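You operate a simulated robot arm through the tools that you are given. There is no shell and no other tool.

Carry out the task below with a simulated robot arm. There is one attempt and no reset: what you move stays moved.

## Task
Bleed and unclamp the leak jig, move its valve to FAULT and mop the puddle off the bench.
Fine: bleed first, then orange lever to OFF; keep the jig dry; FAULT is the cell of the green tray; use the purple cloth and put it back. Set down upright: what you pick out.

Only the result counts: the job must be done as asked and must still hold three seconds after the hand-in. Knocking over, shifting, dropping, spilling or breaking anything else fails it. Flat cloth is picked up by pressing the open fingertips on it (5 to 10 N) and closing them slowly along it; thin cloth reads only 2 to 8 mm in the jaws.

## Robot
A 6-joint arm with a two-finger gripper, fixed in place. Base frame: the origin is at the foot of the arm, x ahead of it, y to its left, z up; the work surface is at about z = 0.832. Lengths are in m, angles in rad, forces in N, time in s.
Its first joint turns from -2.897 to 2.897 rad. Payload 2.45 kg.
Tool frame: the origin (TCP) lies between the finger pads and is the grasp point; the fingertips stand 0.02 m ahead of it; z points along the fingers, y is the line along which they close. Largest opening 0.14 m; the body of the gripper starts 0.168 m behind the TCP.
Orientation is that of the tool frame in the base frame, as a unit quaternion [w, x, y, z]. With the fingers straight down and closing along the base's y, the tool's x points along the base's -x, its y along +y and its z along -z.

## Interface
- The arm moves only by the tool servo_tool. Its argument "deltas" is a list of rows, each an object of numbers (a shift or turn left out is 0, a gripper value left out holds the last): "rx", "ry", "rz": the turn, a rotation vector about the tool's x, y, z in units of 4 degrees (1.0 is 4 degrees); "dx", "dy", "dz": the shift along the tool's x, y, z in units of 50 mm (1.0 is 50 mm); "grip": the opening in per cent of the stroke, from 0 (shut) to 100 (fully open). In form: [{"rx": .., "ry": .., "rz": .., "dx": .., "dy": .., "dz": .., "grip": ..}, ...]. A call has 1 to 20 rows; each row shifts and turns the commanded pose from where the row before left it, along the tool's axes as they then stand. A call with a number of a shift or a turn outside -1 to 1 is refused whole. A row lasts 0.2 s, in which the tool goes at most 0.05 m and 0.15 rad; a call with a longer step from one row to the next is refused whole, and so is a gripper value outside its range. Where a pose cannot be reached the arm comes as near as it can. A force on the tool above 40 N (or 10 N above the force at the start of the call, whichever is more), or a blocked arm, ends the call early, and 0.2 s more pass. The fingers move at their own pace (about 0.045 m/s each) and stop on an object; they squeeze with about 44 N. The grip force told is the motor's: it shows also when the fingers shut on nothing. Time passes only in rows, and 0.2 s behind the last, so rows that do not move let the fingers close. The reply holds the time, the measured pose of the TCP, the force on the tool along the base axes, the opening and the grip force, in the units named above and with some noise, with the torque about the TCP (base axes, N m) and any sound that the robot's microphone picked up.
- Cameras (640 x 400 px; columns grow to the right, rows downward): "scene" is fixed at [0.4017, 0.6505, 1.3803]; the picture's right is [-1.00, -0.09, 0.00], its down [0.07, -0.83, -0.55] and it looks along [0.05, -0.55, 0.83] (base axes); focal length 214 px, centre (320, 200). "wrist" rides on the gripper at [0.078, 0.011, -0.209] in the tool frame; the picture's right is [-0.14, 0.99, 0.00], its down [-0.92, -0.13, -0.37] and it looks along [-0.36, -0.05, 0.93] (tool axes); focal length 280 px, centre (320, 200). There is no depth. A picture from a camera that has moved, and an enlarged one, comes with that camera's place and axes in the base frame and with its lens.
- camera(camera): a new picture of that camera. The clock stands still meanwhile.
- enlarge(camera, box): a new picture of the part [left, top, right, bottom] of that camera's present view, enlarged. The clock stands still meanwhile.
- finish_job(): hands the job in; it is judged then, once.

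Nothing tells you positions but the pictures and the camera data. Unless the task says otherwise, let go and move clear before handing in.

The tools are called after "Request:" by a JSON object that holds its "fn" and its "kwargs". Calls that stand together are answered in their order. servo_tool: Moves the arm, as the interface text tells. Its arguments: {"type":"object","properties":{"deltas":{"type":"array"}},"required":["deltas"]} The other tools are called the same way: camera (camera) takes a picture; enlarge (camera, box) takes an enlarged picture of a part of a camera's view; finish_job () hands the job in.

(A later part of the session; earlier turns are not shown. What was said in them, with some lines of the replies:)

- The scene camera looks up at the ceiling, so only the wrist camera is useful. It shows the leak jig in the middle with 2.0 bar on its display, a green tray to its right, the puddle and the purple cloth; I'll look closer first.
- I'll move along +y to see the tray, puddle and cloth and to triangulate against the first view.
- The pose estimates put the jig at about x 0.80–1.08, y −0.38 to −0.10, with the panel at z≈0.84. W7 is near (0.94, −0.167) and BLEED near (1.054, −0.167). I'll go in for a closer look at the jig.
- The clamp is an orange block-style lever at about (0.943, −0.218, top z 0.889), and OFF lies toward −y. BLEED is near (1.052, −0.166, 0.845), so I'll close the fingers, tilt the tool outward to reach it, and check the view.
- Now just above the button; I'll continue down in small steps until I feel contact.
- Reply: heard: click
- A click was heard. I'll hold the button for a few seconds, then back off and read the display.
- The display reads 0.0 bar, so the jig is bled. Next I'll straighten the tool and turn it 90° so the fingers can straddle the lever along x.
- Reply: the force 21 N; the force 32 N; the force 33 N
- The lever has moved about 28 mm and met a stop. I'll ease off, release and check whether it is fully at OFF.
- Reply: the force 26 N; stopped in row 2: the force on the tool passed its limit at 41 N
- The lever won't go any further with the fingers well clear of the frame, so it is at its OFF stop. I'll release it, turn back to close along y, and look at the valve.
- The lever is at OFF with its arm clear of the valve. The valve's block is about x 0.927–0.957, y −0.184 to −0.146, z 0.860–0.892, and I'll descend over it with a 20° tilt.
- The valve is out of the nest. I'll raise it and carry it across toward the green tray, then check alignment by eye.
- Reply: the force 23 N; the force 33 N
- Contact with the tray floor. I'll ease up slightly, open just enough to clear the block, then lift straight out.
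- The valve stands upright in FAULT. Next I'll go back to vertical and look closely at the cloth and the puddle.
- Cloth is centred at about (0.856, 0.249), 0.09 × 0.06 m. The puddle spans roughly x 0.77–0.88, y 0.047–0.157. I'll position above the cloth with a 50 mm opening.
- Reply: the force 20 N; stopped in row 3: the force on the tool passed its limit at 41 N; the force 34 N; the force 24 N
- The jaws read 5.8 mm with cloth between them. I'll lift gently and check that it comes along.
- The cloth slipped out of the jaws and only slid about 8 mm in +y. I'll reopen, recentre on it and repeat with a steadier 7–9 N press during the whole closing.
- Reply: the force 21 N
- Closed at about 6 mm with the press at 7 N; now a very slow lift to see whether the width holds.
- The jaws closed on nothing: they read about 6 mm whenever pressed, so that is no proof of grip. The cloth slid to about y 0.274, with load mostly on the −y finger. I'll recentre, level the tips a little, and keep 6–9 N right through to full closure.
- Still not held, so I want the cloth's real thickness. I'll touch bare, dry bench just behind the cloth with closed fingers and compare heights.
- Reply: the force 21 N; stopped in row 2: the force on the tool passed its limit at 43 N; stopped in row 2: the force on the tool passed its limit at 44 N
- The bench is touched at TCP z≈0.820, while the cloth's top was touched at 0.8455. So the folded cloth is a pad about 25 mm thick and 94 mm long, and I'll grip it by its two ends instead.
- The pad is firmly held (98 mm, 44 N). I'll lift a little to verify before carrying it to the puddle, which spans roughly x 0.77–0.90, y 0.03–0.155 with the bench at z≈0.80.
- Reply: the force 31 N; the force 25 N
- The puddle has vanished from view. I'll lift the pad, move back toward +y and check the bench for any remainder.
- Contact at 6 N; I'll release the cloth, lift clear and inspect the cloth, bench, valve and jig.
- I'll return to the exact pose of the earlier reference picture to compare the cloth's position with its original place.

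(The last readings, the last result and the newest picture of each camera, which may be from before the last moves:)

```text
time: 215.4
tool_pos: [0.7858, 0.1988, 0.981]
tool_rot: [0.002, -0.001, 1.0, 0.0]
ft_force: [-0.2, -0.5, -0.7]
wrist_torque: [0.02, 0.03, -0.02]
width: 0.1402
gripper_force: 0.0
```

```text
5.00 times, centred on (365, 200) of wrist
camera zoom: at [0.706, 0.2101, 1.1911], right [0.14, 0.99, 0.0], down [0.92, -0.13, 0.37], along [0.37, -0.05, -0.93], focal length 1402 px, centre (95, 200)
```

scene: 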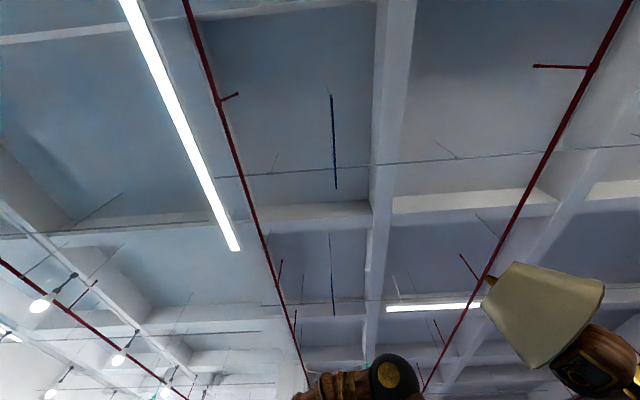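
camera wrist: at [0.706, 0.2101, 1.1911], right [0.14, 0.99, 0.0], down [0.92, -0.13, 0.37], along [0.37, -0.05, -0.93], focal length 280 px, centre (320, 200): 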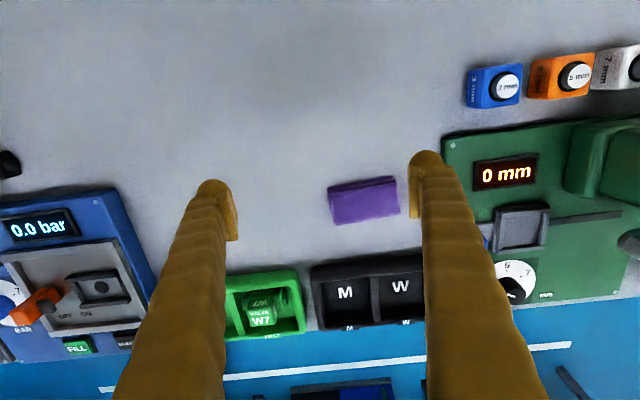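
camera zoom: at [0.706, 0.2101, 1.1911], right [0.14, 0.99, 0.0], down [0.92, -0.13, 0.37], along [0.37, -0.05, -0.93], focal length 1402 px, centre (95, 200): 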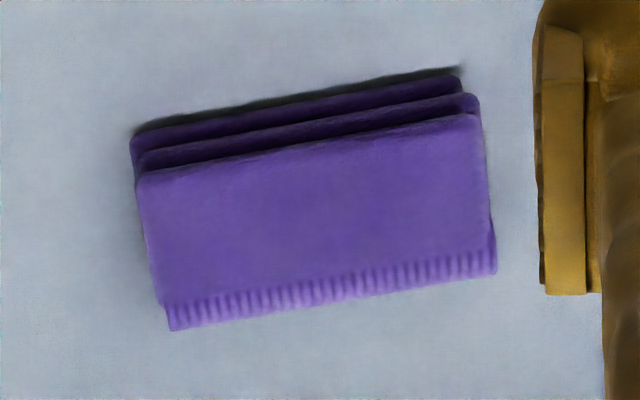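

The cloth is back within about 2 mm of its original place. Now I'll check the whole puddle area, the tray and the jig from another position.

Request:
{"fn": "servo_tool", "kwargs": {"deltas": [{"dz": -0.8}, {"dz": -0.8, "dy": -0.4}, {"dz": -0.8, "dy": -0.5}, {"dy": -0.7}, {"dy": -0.7}, {"dy": -0.7}, {"dy": -0.7}, {}]}}

Request:
{"fn": "camera", "kwargs": {"camera": "wrist"}}

Request:
{"fn": "enlarge", "kwargs": {"camera": "wrist", "box": [230, 100, 430, 290]}}

```text
time: 217.2
tool_pos: [0.7849, 0.0155, 1.1037]
tool_rot: [0.002, 0.0, 1.0, 0.0]
ft_force: [0.0, 0.7, -0.3]
wrist_torque: [-0.01, 0.02, -0.03]
width: 0.14
gripper_force: 0.1
```

```text
taken
camera wrist: at [0.7044, 0.0261, 1.3129], right [0.14, 0.99, 0.0], down [0.92, -0.13, 0.37], along [0.37, -0.05, -0.93], focal length 280 px, centre (320, 200)
```

wrist: 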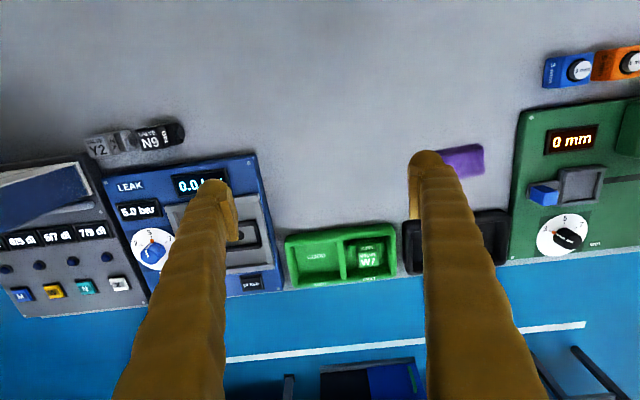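

```text
2.11 times, centred on (330, 195) of wrist
camera zoom: at [0.7044, 0.0261, 1.3129], right [0.14, 0.99, 0.0], down [0.92, -0.13, 0.37], along [0.37, -0.05, -0.93], focal length 590 px, centre (299, 210)
```

zoom: 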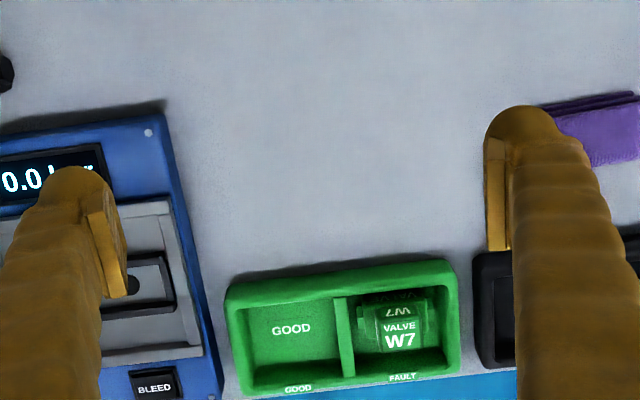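

The bench is dry, W7 stands upright in FAULT, the jig reads 0.0 bar with its lever at OFF, and the cloth is back in place. The gripper is open and clear, so I'm handing the job in.

Request:
{"fn": "finish_job", "kwargs": {}}

```text
The job is handed in.
```

The job is done and handed in; the hand-in gave no verdict, so what follows comes from the last camera views and readings.

- **Bleed and unclamp:** I bled the jig first, and its display reads 0.0 bar. The orange lever is against its OFF stop.
- **Valve:** W7 stands upright in the FAULT cell of the green tray.
- **Puddle:** It is gone from the bench in the last view. The wet cloth was not carried over the jig.
- **Cloth:** The purple cloth is back within about 2 mm of where it lay. Picking it up by pressing and closing failed three times and slid it about 20 mm along the bench. I then gripped it by its two ends, which held.

The gripper is open and clear of everything.
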